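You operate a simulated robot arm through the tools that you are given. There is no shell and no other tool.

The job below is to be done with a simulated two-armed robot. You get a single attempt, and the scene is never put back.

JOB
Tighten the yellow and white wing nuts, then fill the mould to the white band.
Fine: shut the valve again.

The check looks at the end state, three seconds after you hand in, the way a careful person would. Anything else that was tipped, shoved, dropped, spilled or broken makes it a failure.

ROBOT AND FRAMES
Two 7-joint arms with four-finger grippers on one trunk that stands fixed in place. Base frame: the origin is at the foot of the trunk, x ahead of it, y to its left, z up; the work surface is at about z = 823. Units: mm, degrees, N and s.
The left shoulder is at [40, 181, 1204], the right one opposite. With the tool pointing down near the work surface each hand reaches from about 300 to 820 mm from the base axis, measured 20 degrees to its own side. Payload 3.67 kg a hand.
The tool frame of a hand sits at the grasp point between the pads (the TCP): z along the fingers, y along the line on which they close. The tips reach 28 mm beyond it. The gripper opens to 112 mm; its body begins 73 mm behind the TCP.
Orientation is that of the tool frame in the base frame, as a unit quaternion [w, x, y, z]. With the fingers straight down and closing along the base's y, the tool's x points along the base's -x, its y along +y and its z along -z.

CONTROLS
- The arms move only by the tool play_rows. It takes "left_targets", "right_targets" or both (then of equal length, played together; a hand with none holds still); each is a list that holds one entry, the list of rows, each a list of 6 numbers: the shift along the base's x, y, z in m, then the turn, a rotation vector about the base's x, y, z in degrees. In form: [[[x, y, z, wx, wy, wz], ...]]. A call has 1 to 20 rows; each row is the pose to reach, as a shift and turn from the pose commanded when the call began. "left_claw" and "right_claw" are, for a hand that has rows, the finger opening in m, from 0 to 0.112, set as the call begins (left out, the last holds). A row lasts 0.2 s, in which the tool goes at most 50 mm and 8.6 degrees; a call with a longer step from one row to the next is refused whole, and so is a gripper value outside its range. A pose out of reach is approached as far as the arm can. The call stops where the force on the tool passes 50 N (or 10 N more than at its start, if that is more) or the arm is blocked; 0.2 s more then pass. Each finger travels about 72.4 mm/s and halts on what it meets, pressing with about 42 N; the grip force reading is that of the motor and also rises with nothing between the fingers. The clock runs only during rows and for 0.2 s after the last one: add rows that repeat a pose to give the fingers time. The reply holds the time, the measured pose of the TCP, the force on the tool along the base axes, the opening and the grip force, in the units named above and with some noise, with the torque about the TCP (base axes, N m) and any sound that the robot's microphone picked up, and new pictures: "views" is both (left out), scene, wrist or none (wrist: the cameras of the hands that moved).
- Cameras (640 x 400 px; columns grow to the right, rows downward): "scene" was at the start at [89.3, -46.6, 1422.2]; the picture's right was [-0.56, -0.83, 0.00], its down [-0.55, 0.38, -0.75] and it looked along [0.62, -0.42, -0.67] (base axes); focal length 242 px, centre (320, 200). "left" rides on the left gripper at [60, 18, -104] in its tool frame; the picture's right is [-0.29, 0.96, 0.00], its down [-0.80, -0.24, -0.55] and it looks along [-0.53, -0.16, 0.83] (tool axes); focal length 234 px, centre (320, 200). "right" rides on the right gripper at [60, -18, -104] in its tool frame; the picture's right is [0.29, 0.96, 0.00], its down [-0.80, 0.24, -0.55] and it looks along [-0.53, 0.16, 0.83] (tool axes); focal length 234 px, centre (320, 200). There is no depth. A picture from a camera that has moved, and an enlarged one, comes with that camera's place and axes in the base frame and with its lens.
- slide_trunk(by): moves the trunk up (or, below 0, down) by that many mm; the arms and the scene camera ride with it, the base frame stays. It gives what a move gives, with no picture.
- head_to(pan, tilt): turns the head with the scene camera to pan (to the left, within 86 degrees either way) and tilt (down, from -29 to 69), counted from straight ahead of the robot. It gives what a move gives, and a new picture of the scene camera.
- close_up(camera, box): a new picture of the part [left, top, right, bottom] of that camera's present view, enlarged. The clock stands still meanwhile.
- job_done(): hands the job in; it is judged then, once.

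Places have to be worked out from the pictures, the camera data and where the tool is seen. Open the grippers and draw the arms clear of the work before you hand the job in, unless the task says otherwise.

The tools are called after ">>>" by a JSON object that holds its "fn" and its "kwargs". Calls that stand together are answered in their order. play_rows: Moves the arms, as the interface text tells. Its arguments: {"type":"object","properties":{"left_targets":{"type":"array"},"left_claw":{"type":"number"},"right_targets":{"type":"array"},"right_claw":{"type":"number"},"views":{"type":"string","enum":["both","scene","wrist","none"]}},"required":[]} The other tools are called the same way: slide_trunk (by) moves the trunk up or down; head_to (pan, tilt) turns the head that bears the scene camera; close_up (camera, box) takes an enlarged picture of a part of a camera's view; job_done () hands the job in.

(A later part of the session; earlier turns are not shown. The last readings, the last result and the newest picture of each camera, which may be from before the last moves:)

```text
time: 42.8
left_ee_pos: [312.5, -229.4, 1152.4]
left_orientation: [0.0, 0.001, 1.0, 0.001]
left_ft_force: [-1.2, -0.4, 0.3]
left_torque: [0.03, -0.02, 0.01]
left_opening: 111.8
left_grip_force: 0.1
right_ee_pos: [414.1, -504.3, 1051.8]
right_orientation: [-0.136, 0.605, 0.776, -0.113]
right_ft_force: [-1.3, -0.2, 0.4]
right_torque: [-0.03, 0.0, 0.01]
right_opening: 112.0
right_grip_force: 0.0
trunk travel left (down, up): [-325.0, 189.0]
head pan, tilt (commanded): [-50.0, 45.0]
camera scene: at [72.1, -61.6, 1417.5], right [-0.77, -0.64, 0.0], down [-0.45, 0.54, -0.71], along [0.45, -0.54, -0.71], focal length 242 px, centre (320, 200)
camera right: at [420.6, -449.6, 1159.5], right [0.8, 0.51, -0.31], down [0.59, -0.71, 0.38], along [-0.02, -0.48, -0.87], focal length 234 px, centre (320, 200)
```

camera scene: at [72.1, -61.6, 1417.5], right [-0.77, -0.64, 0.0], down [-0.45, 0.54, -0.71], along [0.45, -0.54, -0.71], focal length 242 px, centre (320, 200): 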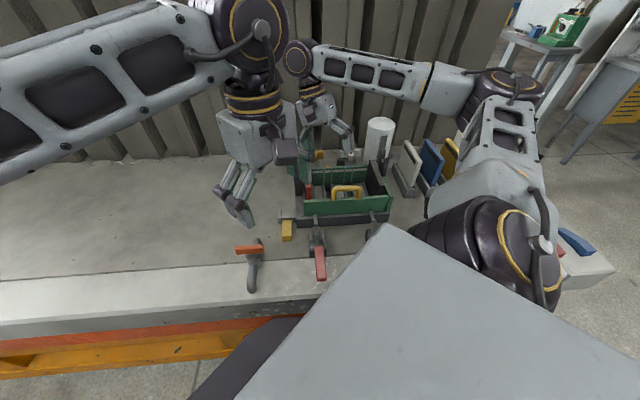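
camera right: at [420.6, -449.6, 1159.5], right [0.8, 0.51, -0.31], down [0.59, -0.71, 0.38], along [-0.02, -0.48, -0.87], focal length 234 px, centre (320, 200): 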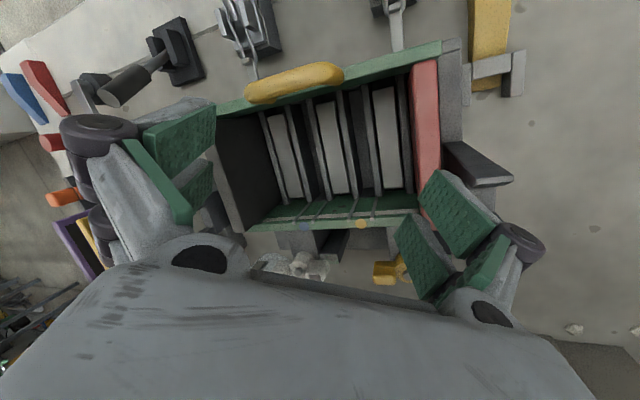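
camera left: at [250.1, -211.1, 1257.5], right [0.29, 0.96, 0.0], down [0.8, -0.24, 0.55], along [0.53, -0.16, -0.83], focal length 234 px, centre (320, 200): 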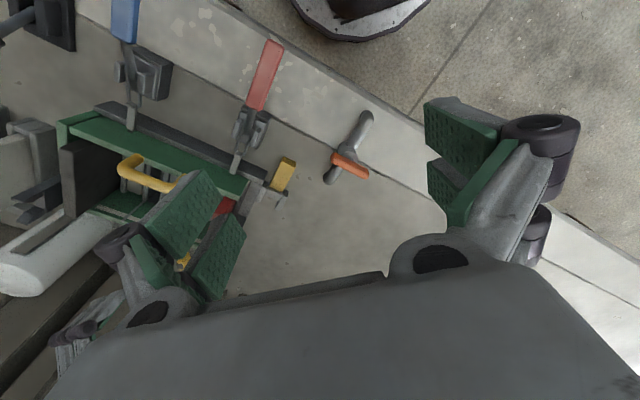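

Reachable again and clear of the mould. I continue to bring the tool upright and a little higher.

>>> {"fn": "play_rows", "kwargs": {"right_targets": [[[0.008, -0.003, 0.01, 0, -5, 0], [0.015, -0.006, 0.02, 0, -10, 0], [0.022, -0.009, 0.03, 0, -15, 0], [0.028, -0.011, 0.038, 0, -20.4, 0], [0.028, -0.011, 0.038, 0, -20.4, 0]]], "views": "both"}}

>>> {"fn": "close_up", "kwargs": {"camera": "right", "box": [180, 20, 480, 220]}}

>>> {"fn": "close_up", "kwargs": {"camera": "scene", "box": [270, 110, 410, 210]}}

```text
time: 44.0
left_ee_pos: [312.1, -229.1, 1155.3]
left_orientation: [-0.001, 0.0, 1.0, 0.0]
left_ft_force: [0.5, 0.4, 0.4]
left_torque: [0.0, -0.01, 0.0]
left_opening: 112.1
left_grip_force: 0.1
right_ee_pos: [442.8, -514.2, 1089.8]
right_orientation: [0.002, 0.616, 0.787, -0.004]
right_ft_force: [-0.2, 0.0, -0.2]
right_torque: [-0.03, -0.01, 0.01]
right_opening: 112.2
right_grip_force: 0.2
trunk travel left (down, up): [-325.0, 189.0]
head pan, tilt (commanded): [-50.0, 45.0]
camera scene: at [73.0, -61.7, 1417.4], right [-0.77, -0.64, 0.0], down [-0.46, 0.54, -0.71], along [0.45, -0.54, -0.71], focal length 242 px, centre (320, 200)
camera right: at [411.0, -459.6, 1192.6], right [0.86, 0.51, -0.01], down [0.43, -0.71, 0.56], along [0.28, -0.48, -0.83], focal length 234 px, centre (320, 200)
```

scene: 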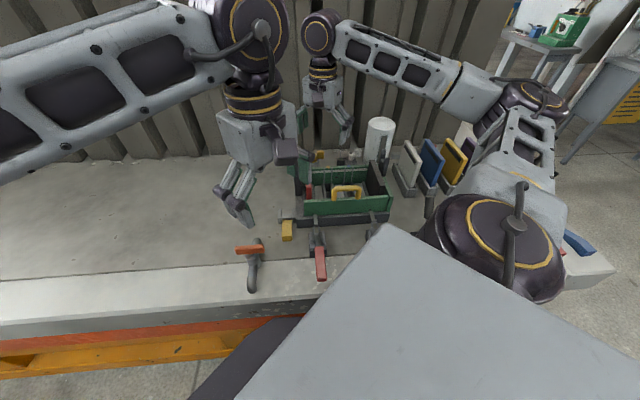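
right: 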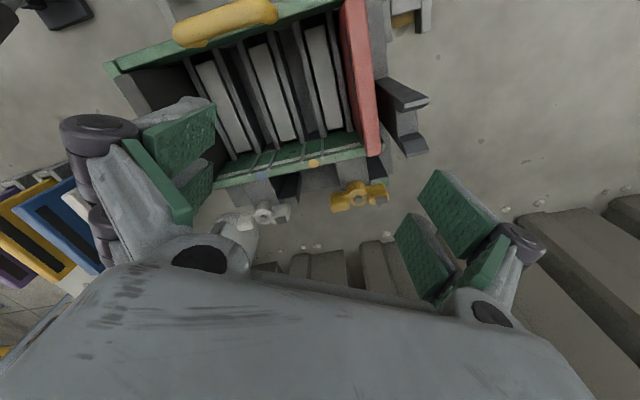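

```text
2.00 times, centred on (330, 120) of right
camera zoom: at [411.0, -459.6, 1192.6], right [0.86, 0.51, -0.01], down [0.43, -0.71, 0.56], along [0.28, -0.48, -0.83], focal length 468 px, centre (300, 360)
```

zoom: 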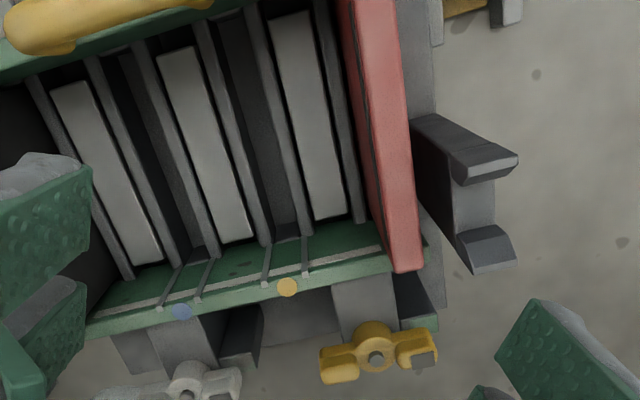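

```text
4.00 times, centred on (340, 160) of scene
camera zoom: at [73.0, -61.7, 1417.4], right [-0.77, -0.64, 0.0], down [-0.46, 0.54, -0.71], along [0.45, -0.54, -0.71], focal length 968 px, centre (240, 360)
```

zoom: 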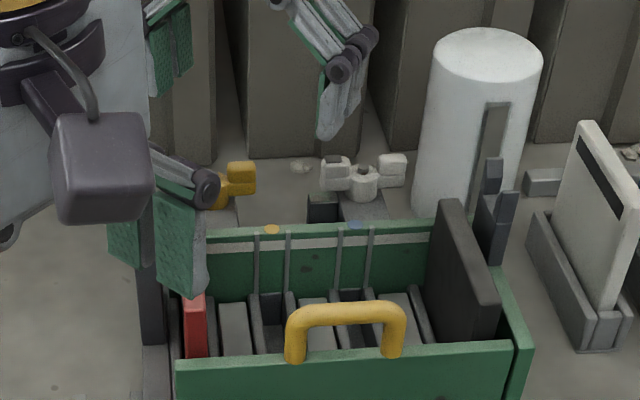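

Nothing seems disturbed, and the right hand is upright at [443,-514,1090]. From two left-camera views the orange handle centre is at [428,-212,898], bar direction about 44°, pipe about -43° (so shut). I bring the left hand above it with yaw +44 and half-open fingers.

>>> {"fn": "play_rows", "kwargs": {"left_targets": [[[0.016, 0.002, -0.01, 0, 0, 6], [0.032, 0.005, -0.02, 0, 0, 12], [0.048, 0.007, -0.035, 0, 0, 18], [0.064, 0.01, -0.05, 0, 0, 24], [0.08, 0.012, -0.065, 0, 0, 30], [0.096, 0.015, -0.08, 0, 0, 36], [0.116, 0.017, -0.1, 0, 0, 44], [0.116, 0.017, -0.1, 0, 0, 44]]], "left_claw": 0.06, "views": "both"}}

>>> {"fn": "close_up", "kwargs": {"camera": "left", "box": [220, 40, 420, 200]}}

```text
time: 45.8
left_ee_pos: [429.1, -211.9, 1054.2]
left_orientation: [0.0, -0.375, 0.927, 0.0]
left_ft_force: [-0.8, -1.0, 0.2]
left_torque: [-0.01, -0.03, 0.0]
left_opening: 59.9
left_grip_force: 0.1
right_ee_pos: [442.4, -515.0, 1091.1]
right_orientation: [0.003, 0.616, 0.788, -0.005]
right_ft_force: [-0.4, 0.2, 0.6]
right_torque: [0.02, -0.01, -0.02]
right_opening: 112.0
right_grip_force: 0.1
trunk travel left (down, up): [-325.0, 189.0]
head pan, tilt (commanded): [-50.0, 45.0]
camera scene: at [71.9, -61.7, 1417.5], right [-0.77, -0.64, 0.0], down [-0.45, 0.54, -0.71], along [0.45, -0.54, -0.71], focal length 242 px, centre (320, 200)
camera left: at [370.9, -240.1, 1158.4], right [-0.46, 0.89, 0.0], down [0.74, 0.38, 0.55], along [0.49, 0.26, -0.83], focal length 234 px, centre (320, 200)
```

scene: 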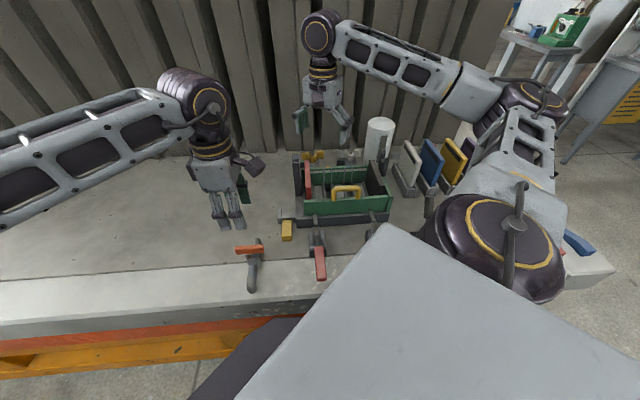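
left: 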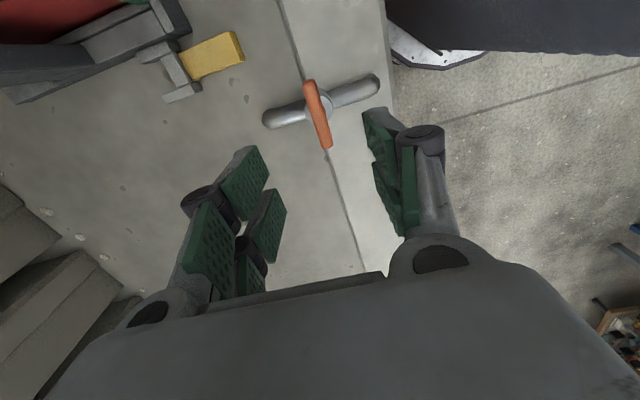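

```text
2.50 times, centred on (320, 120) of left
camera zoom: at [370.9, -240.1, 1158.4], right [-0.46, 0.89, 0.0], down [0.74, 0.38, 0.55], along [0.49, 0.26, -0.83], focal length 585 px, centre (320, 400)
```

zoom: 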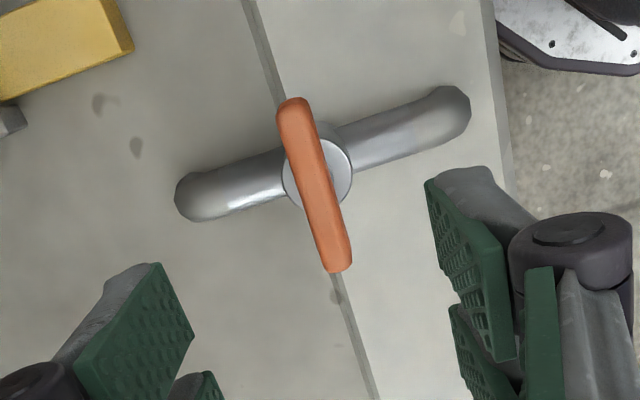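

The handle is centred under the left tool axis (bar 43°, pivot about [428,-212]). I descend so the tips come to about z=883, beside the bar, and take a baseline look into the mould.

>>> {"fn": "play_rows", "kwargs": {"left_targets": [[[-0.0005, 0, -0.03, 0, 0, 0], [-0.0005, 0, -0.06, 0, 0, 0], [-0.0005, 0, -0.09, 0, 0, 0], [-0.0005, 0, -0.115, 0, 0, 0], [-0.0005, 0, -0.13, 0, 0, 0], [-0.0005, 0, -0.14, 0, 0, 0], [-0.0005, 0, -0.142, 0, 0, 0], [-0.0005, 0, -0.142, 0, 0, 0]]], "left_claw": 0.06, "views": "both"}}

>>> {"fn": "close_up", "kwargs": {"camera": "left", "box": [210, 100, 430, 260]}}

>>> {"fn": "close_up", "kwargs": {"camera": "scene", "box": [290, 140, 400, 220]}}

>>> {"fn": "close_up", "kwargs": {"camera": "scene", "box": [200, 180, 360, 290]}}

```text
time: 47.6
left_ee_pos: [428.5, -212.2, 912.5]
left_orientation: [0.0, -0.375, 0.927, -0.001]
left_ft_force: [0.1, 0.3, -0.5]
left_torque: [0.03, 0.02, 0.0]
left_opening: 59.9
left_grip_force: 0.0
right_ee_pos: [441.7, -514.3, 1089.5]
right_orientation: [0.003, 0.616, 0.788, -0.004]
right_ft_force: [0.1, -0.5, -0.3]
right_torque: [0.02, -0.03, 0.01]
right_opening: 111.9
right_grip_force: 0.0
trunk travel left (down, up): [-325.0, 189.0]
head pan, tilt (commanded): [-50.0, 45.0]
camera scene: at [72.4, -61.7, 1417.5], right [-0.77, -0.64, 0.0], down [-0.45, 0.54, -0.71], along [0.45, -0.54, -0.71], focal length 242 px, centre (320, 200)
camera left: at [370.5, -240.0, 1015.9], right [-0.46, 0.89, 0.0], down [0.74, 0.38, 0.55], along [0.49, 0.25, -0.83], focal length 234 px, centre (320, 200)
```

scene: 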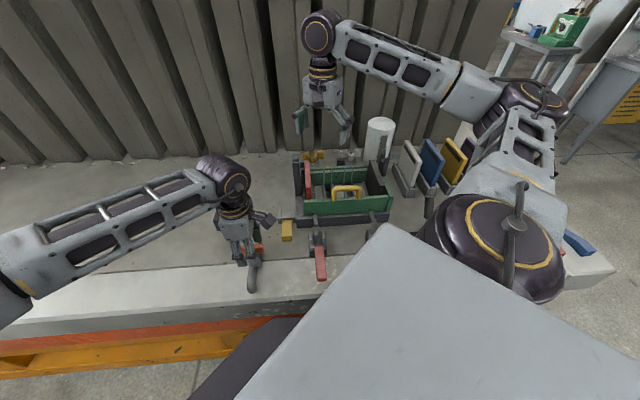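
left: 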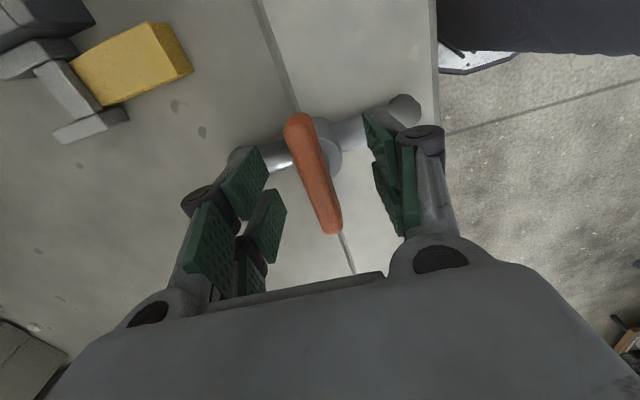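

```text
2.50 times, centred on (320, 180) of left
camera zoom: at [370.5, -240.0, 1015.9], right [-0.46, 0.89, 0.0], down [0.74, 0.38, 0.55], along [0.49, 0.25, -0.83], focal length 585 px, centre (320, 250)
```

zoom: 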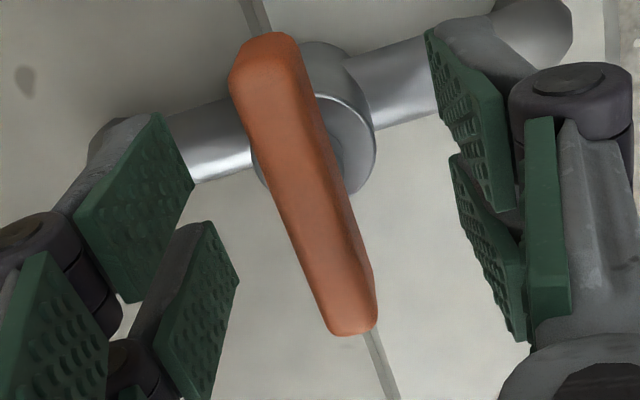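

```text
5.00 times, centred on (345, 180) of scene
camera zoom: at [72.4, -61.7, 1417.5], right [-0.77, -0.64, 0.0], down [-0.45, 0.54, -0.71], along [0.45, -0.54, -0.71], focal length 1210 px, centre (195, 300)
```

zoom: 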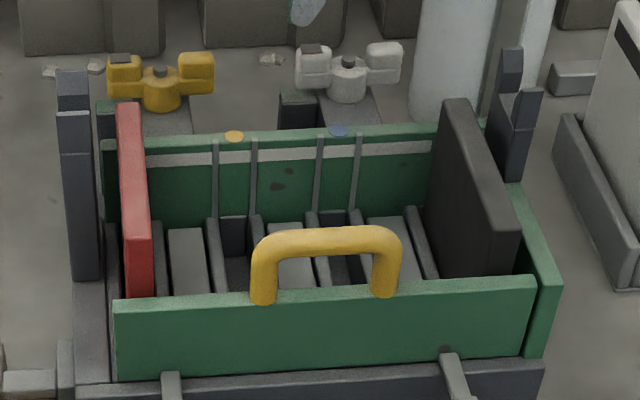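

```text
3.64 times, centred on (280, 235) of scene
camera zoom: at [72.4, -61.7, 1417.5], right [-0.77, -0.64, 0.0], down [-0.45, 0.54, -0.71], along [0.45, -0.54, -0.71], focal length 880 px, centre (466, 73)
```

zoom: 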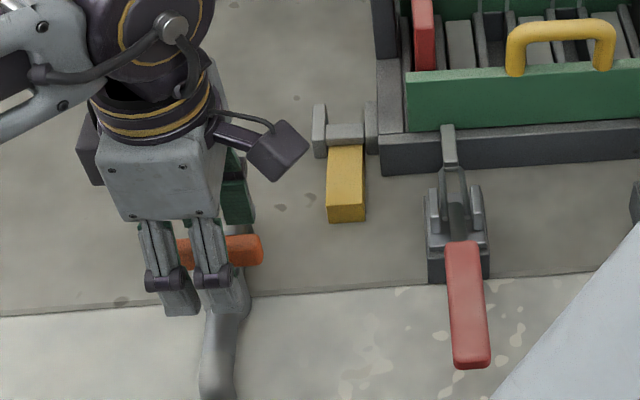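

The fingers straddle the bar with the bar about 2 mm toward one side, the pivot close to the axis. The baseline shows the mould empty with the white band high on the back wall. I centre slightly and close on the handle.

>>> {"fn": "play_rows", "kwargs": {"left_targets": [[[0.0006, -0.0015, 0, 0, 0, 0], [0.0006, -0.0015, 0, 0, 0, 0], [0.0006, -0.0015, 0, 0, 0, 0], [0.0006, -0.0015, 0, 0, 0, 0], [0.0006, -0.0015, 0, 0, 0, 0]]], "left_claw": 0.0, "views": "wrist"}}

>>> {"fn": "close_up", "kwargs": {"camera": "left", "box": [210, 100, 430, 260]}}

```text
time: 48.8
left_ee_pos: [429.5, -213.4, 912.5]
left_orientation: [0.001, -0.375, 0.927, 0.0]
left_ft_force: [4.6, -6.7, 0.3]
left_torque: [-0.55, 0.18, 0.92]
left_opening: 14.0
left_grip_force: 44.8
right_ee_pos: [441.8, -515.8, 1090.9]
right_orientation: [0.002, 0.616, 0.788, -0.004]
right_ft_force: [0.6, 0.2, -0.4]
right_torque: [-0.02, -0.01, 0.02]
right_opening: 112.3
right_grip_force: 0.0
trunk travel left (down, up): [-325.0, 189.0]
head pan, tilt (commanded): [-50.0, 45.0]
camera left: at [371.5, -242.5, 1016.1], right [-0.46, 0.89, 0.0], down [0.74, 0.38, 0.55], along [0.49, 0.25, -0.83], focal length 234 px, centre (320, 200)
```

left: 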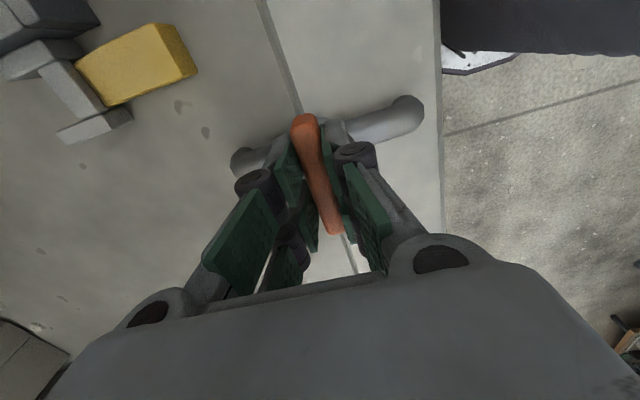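

```text
2.50 times, centred on (320, 180) of left
camera zoom: at [371.5, -242.5, 1016.1], right [-0.46, 0.89, 0.0], down [0.74, 0.38, 0.55], along [0.49, 0.25, -0.83], focal length 585 px, centre (320, 250)
```

zoom: 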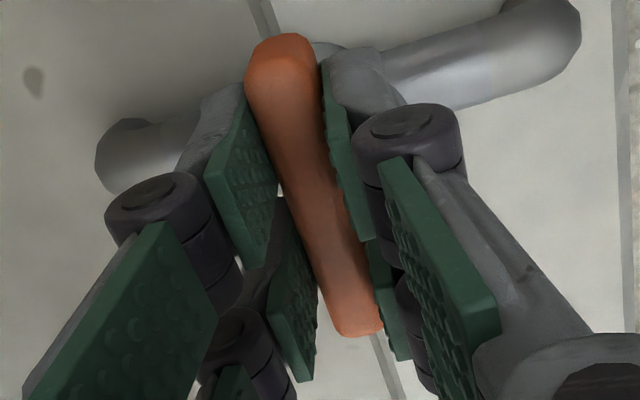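

The handle is held (opening 14 mm) with a small torque of 0.9 N·m. I try a small counter-clockwise turn of 12° (usual opening direction) and watch torque, then the mould.

>>> {"fn": "play_rows", "kwargs": {"left_targets": [[[0, 0, 0, 0, 0, 3], [0, 0, 0, 0, 0, 6], [0, 0, 0, 0, 0, 9], [0, 0, 0, 0, 0, 12]]], "left_claw": 0.0, "views": "wrist"}}

>>> {"fn": "close_up", "kwargs": {"camera": "left", "box": [210, 100, 430, 260]}}

>>> {"fn": "close_up", "kwargs": {"camera": "scene", "box": [290, 140, 400, 220]}}

```text
time: 49.8
left_ee_pos: [429.5, -214.3, 912.1]
left_orientation: [0.0, -0.471, 0.882, 0.0]
left_ft_force: [12.2, -8.1, 12.3]
left_torque: [-0.74, 0.07, -0.04]
left_opening: 14.1
left_grip_force: 44.9
right_ee_pos: [443.0, -515.2, 1089.6]
right_orientation: [0.001, 0.616, 0.788, -0.005]
right_ft_force: [0.1, -1.0, 1.0]
right_torque: [0.02, -0.03, 0.02]
right_opening: 112.3
right_grip_force: 0.1
trunk travel left (down, up): [-325.0, 189.0]
head pan, tilt (commanded): [-50.0, 45.0]
camera left: at [379.0, -253.8, 1016.0], right [-0.64, 0.77, 0.0], down [0.64, 0.53, 0.55], along [0.43, 0.35, -0.83], focal length 234 px, centre (320, 200)
```

left: 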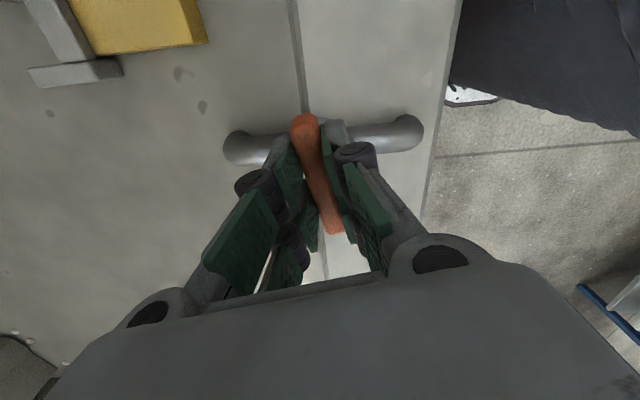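

```text
2.50 times, centred on (320, 180) of left
camera zoom: at [379.0, -253.8, 1016.0], right [-0.64, 0.77, 0.0], down [0.64, 0.53, 0.55], along [0.43, 0.35, -0.83], focal length 585 px, centre (320, 250)
```

zoom: 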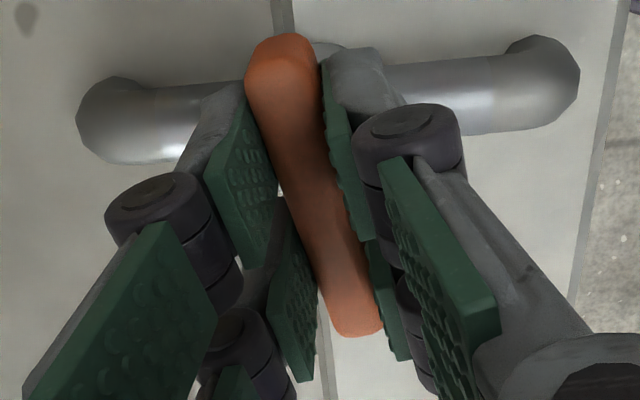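

```text
5.00 times, centred on (345, 180) of scene
camera zoom: at [73.3, -62.3, 1417.5], right [-0.77, -0.64, 0.0], down [-0.46, 0.54, -0.71], along [0.45, -0.54, -0.71], focal length 1210 px, centre (195, 300)
```

zoom: 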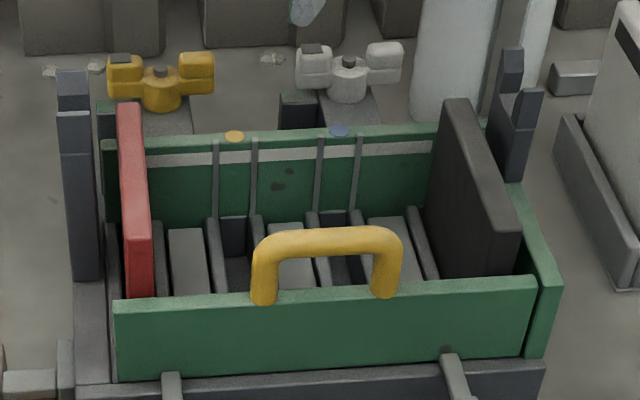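

The handle follows counter-clockwise with no resistance, so this is the opening direction; no liquid visible yet at 12°. I turn 15° further and check at once.

>>> {"fn": "play_rows", "kwargs": {"left_targets": [[[0, 0, 0, 0, 0, 4], [0, 0, 0, 0, 0, 8], [0, 0, 0, 0, 0, 12], [0, 0, 0, 0, 0, 15]]], "left_claw": 0.0, "views": "none"}}

>>> {"fn": "close_up", "kwargs": {"camera": "scene", "box": [290, 140, 400, 220]}}

>>> {"fn": "close_up", "kwargs": {"camera": "right", "box": [180, 20, 480, 220]}}

```text
time: 50.8
left_ee_pos: [429.9, -215.3, 911.4]
left_orientation: [0.001, -0.581, 0.814, -0.001]
left_ft_force: [21.9, -15.9, 23.2]
left_torque: [0.19, -0.8, -0.07]
left_opening: 14.1
left_grip_force: 44.7
right_ee_pos: [442.7, -514.3, 1089.9]
right_orientation: [0.001, 0.617, 0.787, -0.004]
right_ft_force: [-0.7, 0.3, 0.2]
right_torque: [0.01, 0.0, 0.03]
right_opening: 112.0
right_grip_force: 0.2
trunk travel left (down, up): [-325.0, 189.0]
head pan, tilt (commanded): [-50.0, 45.0]
```

```text
5.00 times, centred on (345, 180) of scene
camera zoom: at [73.6, -63.1, 1417.4], right [-0.77, -0.64, 0.0], down [-0.46, 0.54, -0.71], along [0.45, -0.54, -0.71], focal length 1210 px, centre (195, 300)
```

zoom: 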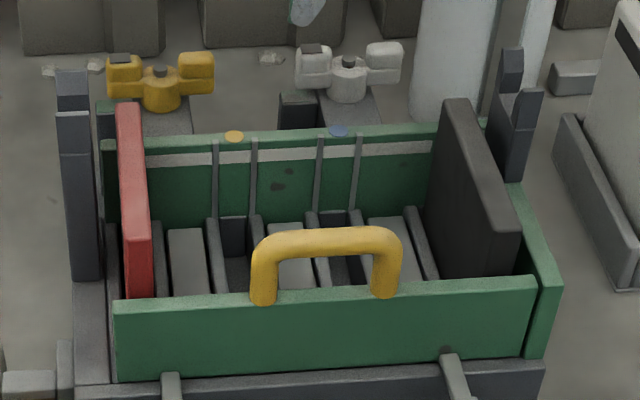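

```text
2.00 times, centred on (330, 120) of right
camera zoom: at [411.5, -460.9, 1192.0], right [0.86, 0.51, -0.01], down [0.43, -0.71, 0.56], along [0.28, -0.48, -0.83], focal length 468 px, centre (300, 360)
```

zoom: 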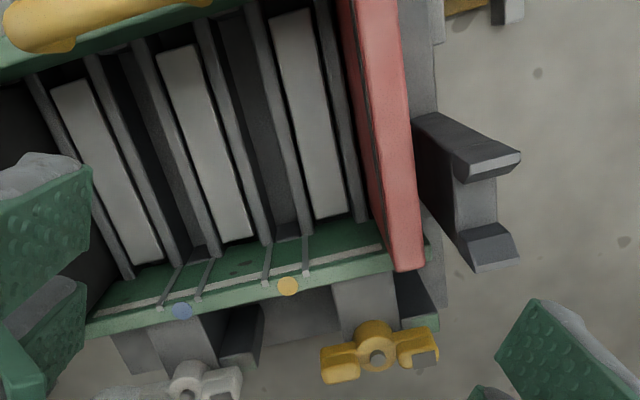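

The handle moves but sideways force builds (22,-16,23 N), meaning the true pivot lies about 4 mm along the bar, near [432,-211]. I shift the hand to relieve that while holding the angle, and check the mould again.

>>> {"fn": "play_rows", "kwargs": {"left_targets": [[[0.0008, -0.0006, 0.0003, 0, 0, 0], [0.0016, -0.0012, 0.0006, 0, 0, 0], [0.0016, -0.0012, 0.0006, 0, 0, 0]]], "left_claw": 0.0, "views": "none"}}

>>> {"fn": "close_up", "kwargs": {"camera": "scene", "box": [290, 140, 400, 220]}}

>>> {"fn": "close_up", "kwargs": {"camera": "left", "box": [210, 80, 430, 240]}}

```text
time: 51.6
left_ee_pos: [430.2, -214.4, 911.9]
left_orientation: [0.0, -0.582, 0.813, 0.0]
left_ft_force: [17.3, -9.6, 24.1]
left_torque: [-0.41, -0.41, -0.04]
left_opening: 13.8
left_grip_force: 44.9
right_ee_pos: [442.3, -515.6, 1089.5]
right_orientation: [0.002, 0.616, 0.788, -0.004]
right_ft_force: [0.3, 0.2, -0.8]
right_torque: [0.0, -0.01, 0.01]
right_opening: 112.3
right_grip_force: 0.0
trunk travel left (down, up): [-325.0, 189.0]
head pan, tilt (commanded): [-50.0, 45.0]
```

```text
5.00 times, centred on (345, 180) of scene
camera zoom: at [73.1, -62.0, 1417.4], right [-0.77, -0.64, 0.0], down [-0.46, 0.54, -0.71], along [0.45, -0.54, -0.71], focal length 1210 px, centre (195, 300)
```

zoom: 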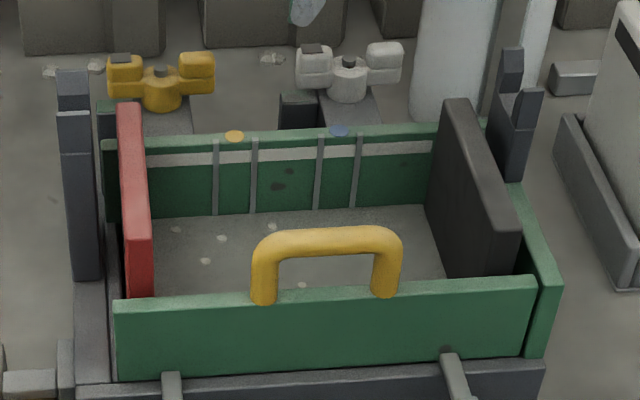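

```text
2.50 times, centred on (320, 160) of left
camera zoom: at [391.7, -265.4, 1016.0], right [-0.81, 0.58, 0.0], down [0.49, 0.68, 0.55], along [0.32, 0.45, -0.83], focal length 585 px, centre (320, 300)
```

zoom: 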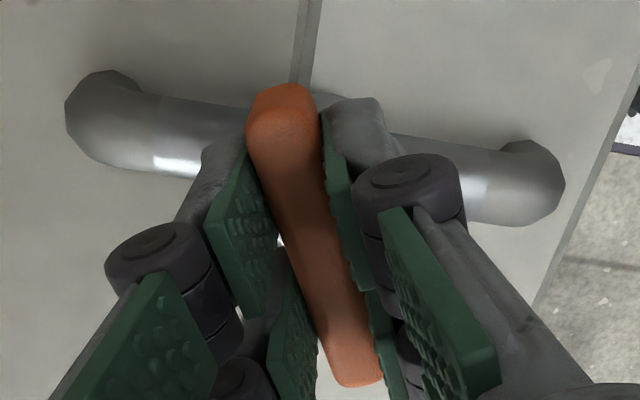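

Grey concrete now shows in the mould, surface at roughly z≈868, with the white band at about z≈909–919. The flow is quick, so I throttle the valve back by 8° and look immediately.

>>> {"fn": "play_rows", "kwargs": {"left_targets": [[[-0.0005, 0.0003, 0, 0, 0, -8]]], "left_claw": 0.0, "views": "none"}}

>>> {"fn": "close_up", "kwargs": {"camera": "scene", "box": [290, 140, 400, 220]}}

>>> {"fn": "close_up", "kwargs": {"camera": "right", "box": [180, 20, 480, 220]}}

```text
time: 52.0
left_ee_pos: [429.6, -214.5, 912.6]
left_orientation: [0.0, -0.523, 0.852, -0.001]
left_ft_force: [19.3, -10.3, 22.3]
left_torque: [-0.27, -0.4, -0.06]
left_opening: 13.8
left_grip_force: 44.4
right_ee_pos: [443.4, -514.6, 1089.7]
right_orientation: [0.003, 0.617, 0.787, -0.005]
right_ft_force: [0.3, -0.1, -0.3]
right_torque: [-0.03, -0.04, -0.01]
right_opening: 112.2
right_grip_force: 0.0
trunk travel left (down, up): [-325.0, 189.0]
head pan, tilt (commanded): [-50.0, 45.0]
```

```text
5.00 times, centred on (345, 180) of scene
camera zoom: at [73.2, -62.2, 1417.4], right [-0.77, -0.64, 0.0], down [-0.46, 0.54, -0.71], along [0.45, -0.54, -0.71], focal length 1210 px, centre (195, 300)
```

zoom: 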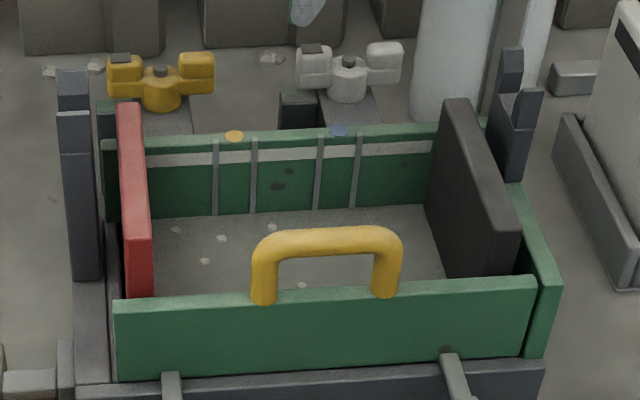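

```text
2.00 times, centred on (330, 120) of right
camera zoom: at [411.2, -460.1, 1192.3], right [0.86, 0.51, -0.01], down [0.43, -0.71, 0.56], along [0.28, -0.48, -0.83], focal length 468 px, centre (300, 360)
```

zoom: 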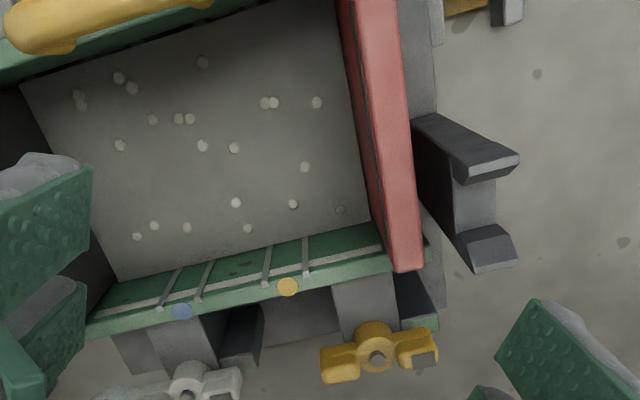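

The level hardly changed in that 0.4 s, so the throttled flow is slow. I hold this opening for 0.8 s and re-check.

>>> {"fn": "play_rows", "kwargs": {"left_targets": [[[0.0003, -0.0003, 0, 0, 0, 0], [0.0006, -0.0006, 0, 0, 0, 0], [0.0006, -0.0006, 0, 0, 0, 0]]], "left_claw": 0.0, "views": "none"}}

>>> {"fn": "close_up", "kwargs": {"camera": "scene", "box": [290, 140, 400, 220]}}

>>> {"fn": "close_up", "kwargs": {"camera": "scene", "box": [310, 160, 380, 200]}}

```text
time: 52.8
left_ee_pos: [429.6, -214.6, 910.7]
left_orientation: [-0.001, -0.523, 0.852, 0.001]
left_ft_force: [11.0, -3.8, 21.4]
left_torque: [-0.41, -0.01, -0.05]
left_opening: 14.1
left_grip_force: 44.9
right_ee_pos: [442.1, -514.4, 1090.1]
right_orientation: [0.001, 0.616, 0.787, -0.004]
right_ft_force: [0.1, 0.4, 0.4]
right_torque: [0.0, 0.05, -0.02]
right_opening: 111.9
right_grip_force: 0.0
trunk travel left (down, up): [-325.0, 189.0]
head pan, tilt (commanded): [-50.0, 45.0]
```

```text
5.00 times, centred on (345, 180) of scene
camera zoom: at [72.3, -61.4, 1417.5], right [-0.77, -0.64, 0.0], down [-0.45, 0.54, -0.71], along [0.45, -0.54, -0.71], focal length 1210 px, centre (195, 300)
```

zoom: 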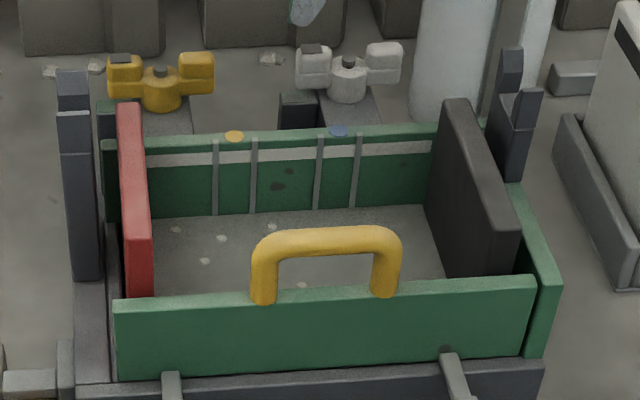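

```text
9.14 times, centred on (345, 180) of scene
camera zoom: at [72.3, -61.4, 1417.5], right [-0.77, -0.64, 0.0], down [-0.45, 0.54, -0.71], along [0.45, -0.54, -0.71], focal length 2212 px, centre (91, 383)
```

zoom: 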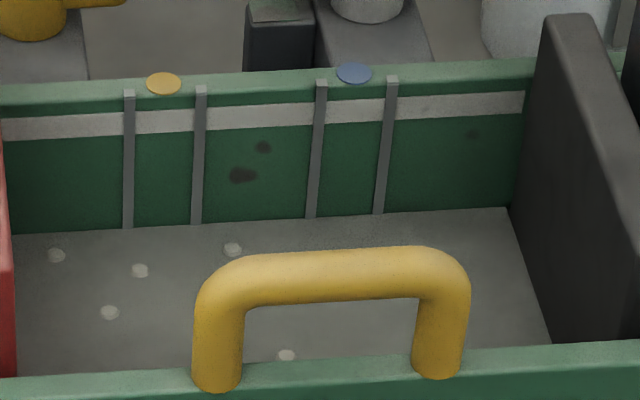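

At this opening the level does not move at all, so flow starts only beyond about 20°. I reopen by 8° (to about 27°) and watch in short steps.

>>> {"fn": "play_rows", "kwargs": {"left_targets": [[[0.0006, -0.0003, 0.0004, 0, 0, 8], [0.0006, -0.0003, 0.0004, 0, 0, 8]]], "left_claw": 0.0, "views": "none"}}

>>> {"fn": "close_up", "kwargs": {"camera": "scene", "box": [310, 160, 380, 200]}}

```text
time: 53.4
left_ee_pos: [431.1, -214.8, 911.2]
left_orientation: [0.0, -0.582, 0.813, 0.001]
left_ft_force: [6.8, -0.8, 10.9]
left_torque: [-0.99, 0.19, -0.02]
left_opening: 13.9
left_grip_force: 46.0
right_ee_pos: [443.5, -514.4, 1090.0]
right_orientation: [0.002, 0.616, 0.788, -0.004]
right_ft_force: [-0.4, 0.6, -0.9]
right_torque: [0.02, 0.01, -0.01]
right_opening: 112.2
right_grip_force: 0.1
trunk travel left (down, up): [-325.0, 189.0]
head pan, tilt (commanded): [-50.0, 45.0]
```

```text
9.14 times, centred on (345, 180) of scene
camera zoom: at [72.3, -61.2, 1417.4], right [-0.77, -0.64, 0.0], down [-0.45, 0.54, -0.71], along [0.45, -0.54, -0.71], focal length 2212 px, centre (91, 383)
```

zoom: 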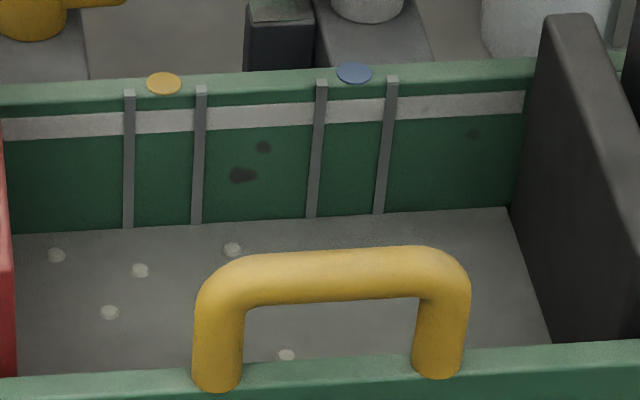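

Almost no visible change in 0.6 s at 27°. I hold for one more second here to measure the rate.

>>> {"fn": "play_rows", "kwargs": {"left_targets": [[[0, 0, 0, 0, 0, 0], [0, 0, 0, 0, 0, 0], [0, 0, 0, 0, 0, 0], [0, 0, 0, 0, 0, 0], [0, 0, 0, 0, 0, 0]]], "left_claw": 0.0, "views": "none"}}

>>> {"fn": "close_up", "kwargs": {"camera": "scene", "box": [310, 160, 380, 200]}}

```text
time: 54.6
left_ee_pos: [430.2, -214.0, 911.4]
left_orientation: [0.0, -0.581, 0.814, 0.001]
left_ft_force: [-0.4, 2.5, -0.7]
left_torque: [-0.85, 0.35, -0.01]
left_opening: 13.9
left_grip_force: 45.3
right_ee_pos: [442.0, -513.7, 1090.6]
right_orientation: [0.003, 0.617, 0.787, -0.004]
right_ft_force: [-1.0, -0.6, 0.9]
right_torque: [0.03, 0.01, 0.02]
right_opening: 111.8
right_grip_force: 0.1
trunk travel left (down, up): [-325.0, 189.0]
head pan, tilt (commanded): [-50.0, 45.0]
```

```text
9.14 times, centred on (345, 180) of scene
camera zoom: at [72.4, -61.3, 1417.4], right [-0.77, -0.64, 0.0], down [-0.45, 0.54, -0.71], along [0.45, -0.54, -0.71], focal length 2212 px, centre (91, 383)
```

zoom: 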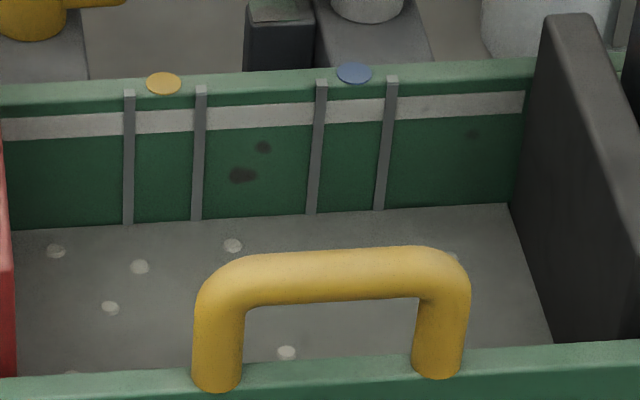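

Now it is measurable: about 1.5 mm/s, with about 42 mm left to the band. I open further by 13° (to about 40°) to speed up, then look.

>>> {"fn": "play_rows", "kwargs": {"left_targets": [[[0.0004, -0.0001, 0, 0, 0, 6], [0.0009, -0.0003, 0, 0, 0, 13], [0.0009, -0.0003, 0, 0, 0, 13], [0.0009, -0.0003, 0, 0, 0, 13]]], "left_claw": 0.0, "views": "none"}}

>>> {"fn": "close_up", "kwargs": {"camera": "scene", "box": [310, 160, 380, 200]}}

```text
time: 55.6
left_ee_pos: [430.2, -215.6, 911.8]
left_orientation: [-0.001, -0.669, 0.743, 0.001]
left_ft_force: [-6.1, 5.7, -4.6]
left_torque: [-0.52, 0.27, 0.01]
left_opening: 14.0
left_grip_force: 44.9
right_ee_pos: [442.1, -514.9, 1090.9]
right_orientation: [0.002, 0.616, 0.788, -0.004]
right_ft_force: [-0.6, -0.3, 0.2]
right_torque: [0.0, 0.01, 0.0]
right_opening: 111.6
right_grip_force: 0.2
trunk travel left (down, up): [-325.0, 189.0]
head pan, tilt (commanded): [-50.0, 45.0]
```

```text
9.14 times, centred on (345, 180) of scene
camera zoom: at [72.0, -61.1, 1417.5], right [-0.77, -0.64, 0.0], down [-0.45, 0.54, -0.71], along [0.45, -0.54, -0.71], focal length 2212 px, centre (91, 383)
```

zoom: 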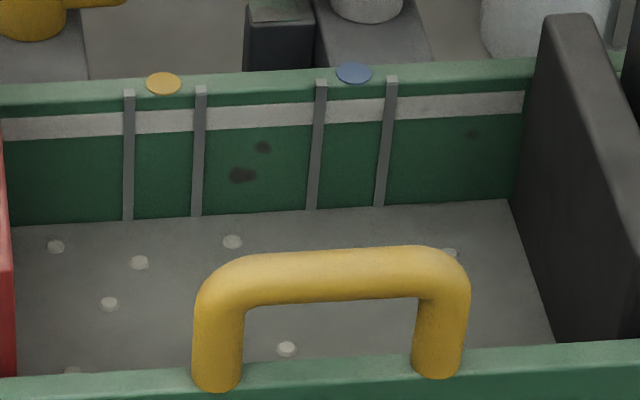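

About 2 mm/s now. That is a comfortable rate; I hold this opening for 4 s and check again, including the surroundings for leaks.

>>> {"fn": "play_rows", "kwargs": {"left_targets": [[[0, 0, 0, 0, 0, 0], [0, 0, 0, 0, 0, 0], [0, 0, 0, 0, 0, 0], [0, 0, 0, 0, 0, 0], [0, 0, 0, 0, 0, 0], [0, 0, 0, 0, 0, 0], [0, 0, 0, 0, 0, 0], [0, 0, 0, 0, 0, 0], [0, 0, 0, 0, 0, 0], [0, 0, 0, 0, 0, 0], [0, 0, 0, 0, 0, 0], [0, 0, 0, 0, 0, 0], [0, 0, 0, 0, 0, 0], [0, 0, 0, 0, 0, 0], [0, 0, 0, 0, 0, 0], [0, 0, 0, 0, 0, 0], [0, 0, 0, 0, 0, 0], [0, 0, 0, 0, 0, 0], [0, 0, 0, 0, 0, 0]]], "left_claw": 0.0, "views": "scene"}}

>>> {"fn": "close_up", "kwargs": {"camera": "scene", "box": [310, 160, 380, 200]}}

>>> {"fn": "close_up", "kwargs": {"camera": "right", "box": [180, 20, 480, 220]}}

```text
time: 59.6
left_ee_pos: [431.5, -214.8, 911.6]
left_orientation: [0.0, -0.669, 0.743, 0.0]
left_ft_force: [-14.9, 10.6, -20.0]
left_torque: [0.67, 0.32, 0.05]
left_opening: 14.0
left_grip_force: 44.8
right_ee_pos: [442.0, -514.5, 1091.0]
right_orientation: [0.003, 0.616, 0.788, -0.004]
right_ft_force: [-0.3, 0.1, -0.5]
right_torque: [-0.02, 0.02, 0.0]
right_opening: 112.2
right_grip_force: 0.0
trunk travel left (down, up): [-325.0, 189.0]
head pan, tilt (commanded): [-50.0, 45.0]
camera scene: at [71.9, -61.1, 1417.5], right [-0.77, -0.64, 0.0], down [-0.45, 0.54, -0.71], along [0.45, -0.54, -0.71], focal length 242 px, centre (320, 200)
```

scene: 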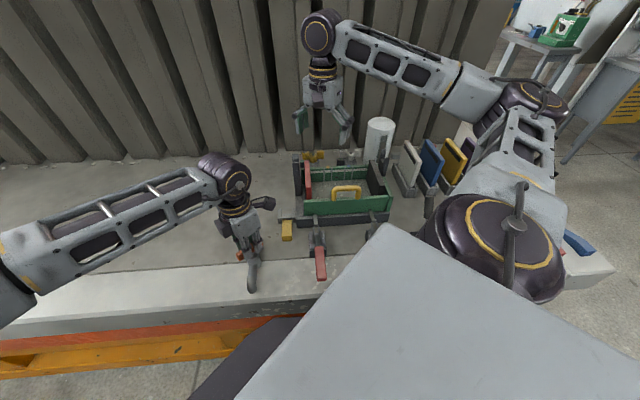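

```text
9.14 times, centred on (345, 180) of scene
camera zoom: at [71.9, -61.1, 1417.5], right [-0.77, -0.64, 0.0], down [-0.45, 0.54, -0.71], along [0.45, -0.54, -0.71], focal length 2212 px, centre (91, 383)
```

zoom: 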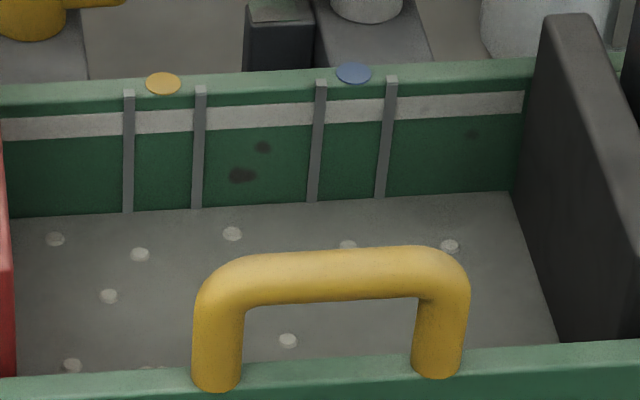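

```text
2.00 times, centred on (330, 120) of right
camera zoom: at [410.1, -459.2, 1193.0], right [0.86, 0.51, -0.01], down [0.43, -0.71, 0.56], along [0.28, -0.48, -0.83], focal length 468 px, centre (300, 360)
```

zoom: 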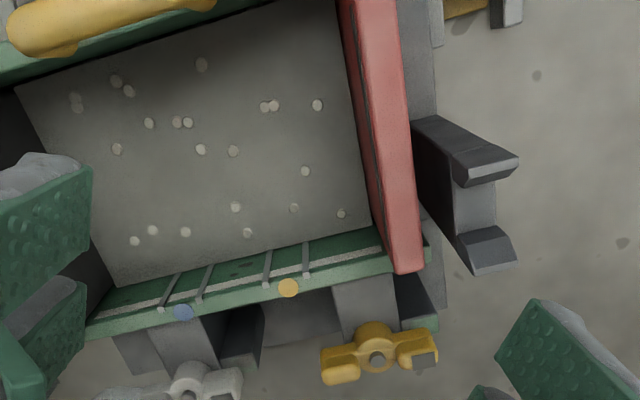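

The level rises about 1 mm/s now. Before continuing I check around the mould's outside for any leak, and the valve.

>>> {"fn": "close_up", "kwargs": {"camera": "scene", "box": [260, 130, 420, 250]}}

>>> {"fn": "close_up", "kwargs": {"camera": "left", "box": [210, 60, 430, 240]}}

>>> {"fn": "close_up", "kwargs": {"camera": "right", "box": [60, 0, 460, 240]}}

```text
3.33 times, centred on (340, 190) of scene
camera zoom: at [71.9, -61.1, 1417.5], right [-0.77, -0.64, 0.0], down [-0.45, 0.54, -0.71], along [0.45, -0.54, -0.71], focal length 806 px, centre (253, 233)
```

zoom: 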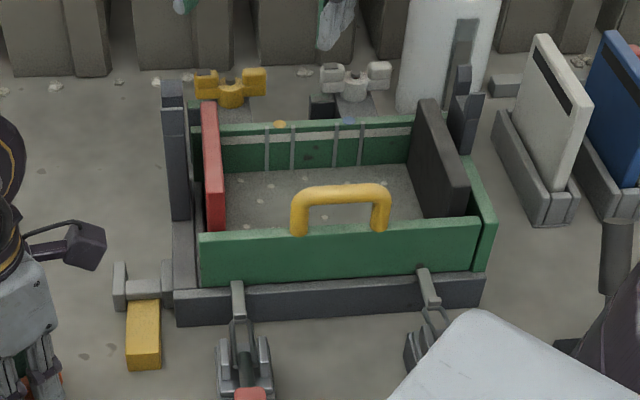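

```text
2.22 times, centred on (320, 150) of left
camera zoom: at [404.8, -272.5, 1016.0], right [-0.92, 0.39, 0.0], down [0.32, 0.77, 0.55], along [0.21, 0.51, -0.83], focal length 520 px, centre (320, 311)
```

zoom: 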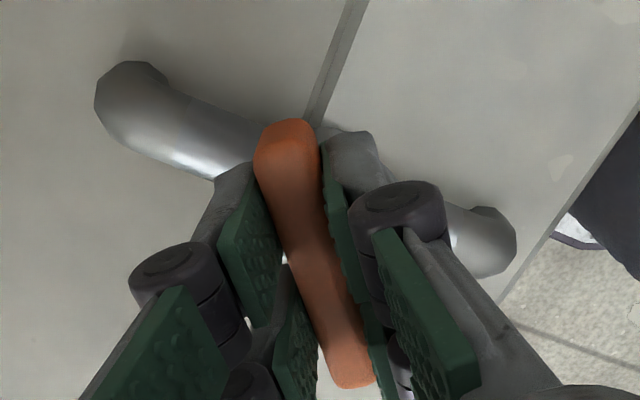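

```text
1.60 times, centred on (260, 120) of right
camera zoom: at [410.1, -459.2, 1193.0], right [0.86, 0.51, -0.01], down [0.43, -0.71, 0.56], along [0.28, -0.48, -0.83], focal length 375 px, centre (416, 328)
```

zoom: 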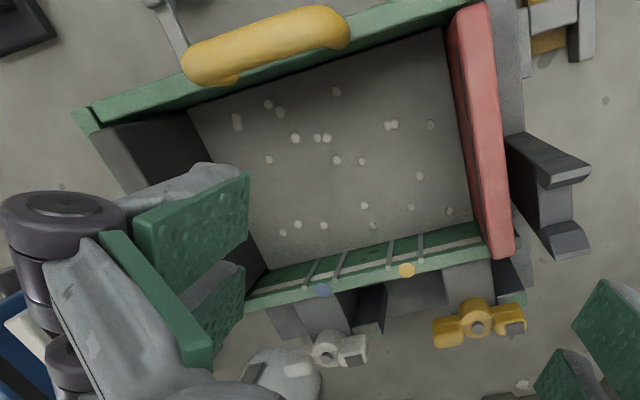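

No leak visible. I open another 15° with a small position correction to relax the grip forces, hold for 2 s, and measure again.

>>> {"fn": "play_rows", "kwargs": {"left_targets": [[[0, 0.0002, -0.0003, 0, 0, 5], [0.0002, 0.0003, -0.0006, 0, 0, 10], [0.0003, 0.0004, -0.0008, 0, 0, 15], [0.0003, 0.0004, -0.0008, 0, 0, 15], [0.0003, 0.0004, -0.0008, 0, 0, 15], [0.0003, 0.0004, -0.0008, 0, 0, 15], [0.0003, 0.0004, -0.0008, 0, 0, 15], [0.0003, 0.0004, -0.0008, 0, 0, 15], [0.0003, 0.0004, -0.0008, 0, 0, 15]]], "left_claw": 0.0, "views": "none"}}

>>> {"fn": "close_up", "kwargs": {"camera": "scene", "box": [310, 160, 380, 200]}}

```text
time: 61.6
left_ee_pos: [431.6, -215.1, 912.2]
left_orientation: [-0.001, 0.761, -0.648, 0.0]
left_ft_force: [-6.9, 8.3, -7.9]
left_torque: [1.2, 0.28, -0.01]
left_opening: 14.0
left_grip_force: 44.8
right_ee_pos: [443.5, -514.3, 1090.6]
right_orientation: [0.002, 0.616, 0.787, -0.004]
right_ft_force: [1.1, -0.7, 0.3]
right_torque: [-0.01, -0.02, 0.01]
right_opening: 112.2
right_grip_force: 0.1
trunk travel left (down, up): [-325.0, 189.0]
head pan, tilt (commanded): [-50.0, 45.0]
```

```text
9.14 times, centred on (345, 180) of scene
camera zoom: at [72.2, -61.2, 1417.5], right [-0.77, -0.64, 0.0], down [-0.45, 0.54, -0.71], along [0.45, -0.54, -0.71], focal length 2212 px, centre (91, 383)
```

zoom: 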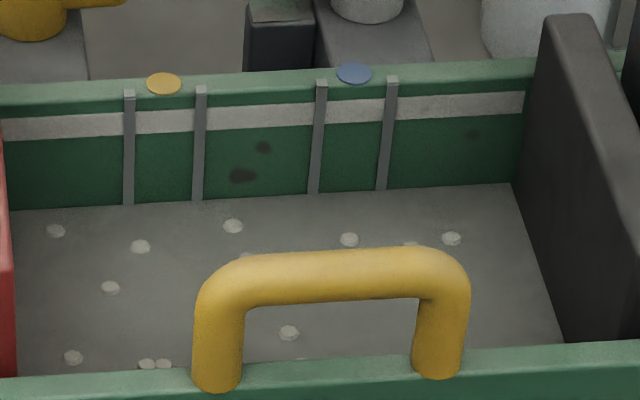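

Now about 1.8 mm/s; boundary at row 192 in the zoom and band rows about 101–124. I hold for 4 s more.

>>> {"fn": "play_rows", "kwargs": {"left_targets": [[[-0.0002, 0.0002, -0.0003, 0, 0, 0], [-0.0002, 0.0002, -0.0003, 0, 0, 0], [-0.0002, 0.0002, -0.0003, 0, 0, 0], [-0.0002, 0.0002, -0.0003, 0, 0, 0], [-0.0002, 0.0002, -0.0003, 0, 0, 0], [-0.0002, 0.0002, -0.0003, 0, 0, 0], [-0.0002, 0.0002, -0.0003, 0, 0, 0], [-0.0002, 0.0002, -0.0003, 0, 0, 0], [-0.0002, 0.0002, -0.0003, 0, 0, 0], [-0.0002, 0.0002, -0.0003, 0, 0, 0], [-0.0002, 0.0002, -0.0003, 0, 0, 0], [-0.0002, 0.0002, -0.0003, 0, 0, 0], [-0.0002, 0.0002, -0.0003, 0, 0, 0], [-0.0002, 0.0002, -0.0003, 0, 0, 0], [-0.0002, 0.0002, -0.0003, 0, 0, 0], [-0.0002, 0.0002, -0.0003, 0, 0, 0], [-0.0002, 0.0002, -0.0003, 0, 0, 0], [-0.0002, 0.0002, -0.0003, 0, 0, 0], [-0.0002, 0.0002, -0.0003, 0, 0, 0]]], "left_claw": 0.0, "views": "none"}}

>>> {"fn": "close_up", "kwargs": {"camera": "scene", "box": [310, 160, 380, 200]}}

```text
time: 65.6
left_ee_pos: [432.3, -214.9, 910.5]
left_orientation: [0.0, 0.761, -0.648, 0.001]
left_ft_force: [14.2, -1.6, 27.6]
left_torque: [-0.23, -0.36, -0.07]
left_opening: 14.1
left_grip_force: 45.0
right_ee_pos: [442.7, -514.2, 1089.9]
right_orientation: [0.002, 0.617, 0.787, -0.004]
right_ft_force: [0.3, 0.0, -0.1]
right_torque: [-0.01, 0.0, -0.04]
right_opening: 112.0
right_grip_force: 0.0
trunk travel left (down, up): [-325.0, 189.0]
head pan, tilt (commanded): [-50.0, 45.0]
```

```text
9.14 times, centred on (345, 180) of scene
camera zoom: at [72.3, -60.8, 1417.6], right [-0.77, -0.64, 0.0], down [-0.45, 0.54, -0.71], along [0.45, -0.54, -0.71], focal length 2212 px, centre (91, 383)
```

zoom: 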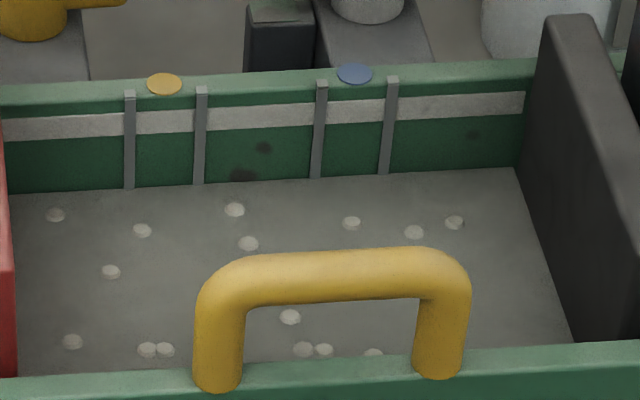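

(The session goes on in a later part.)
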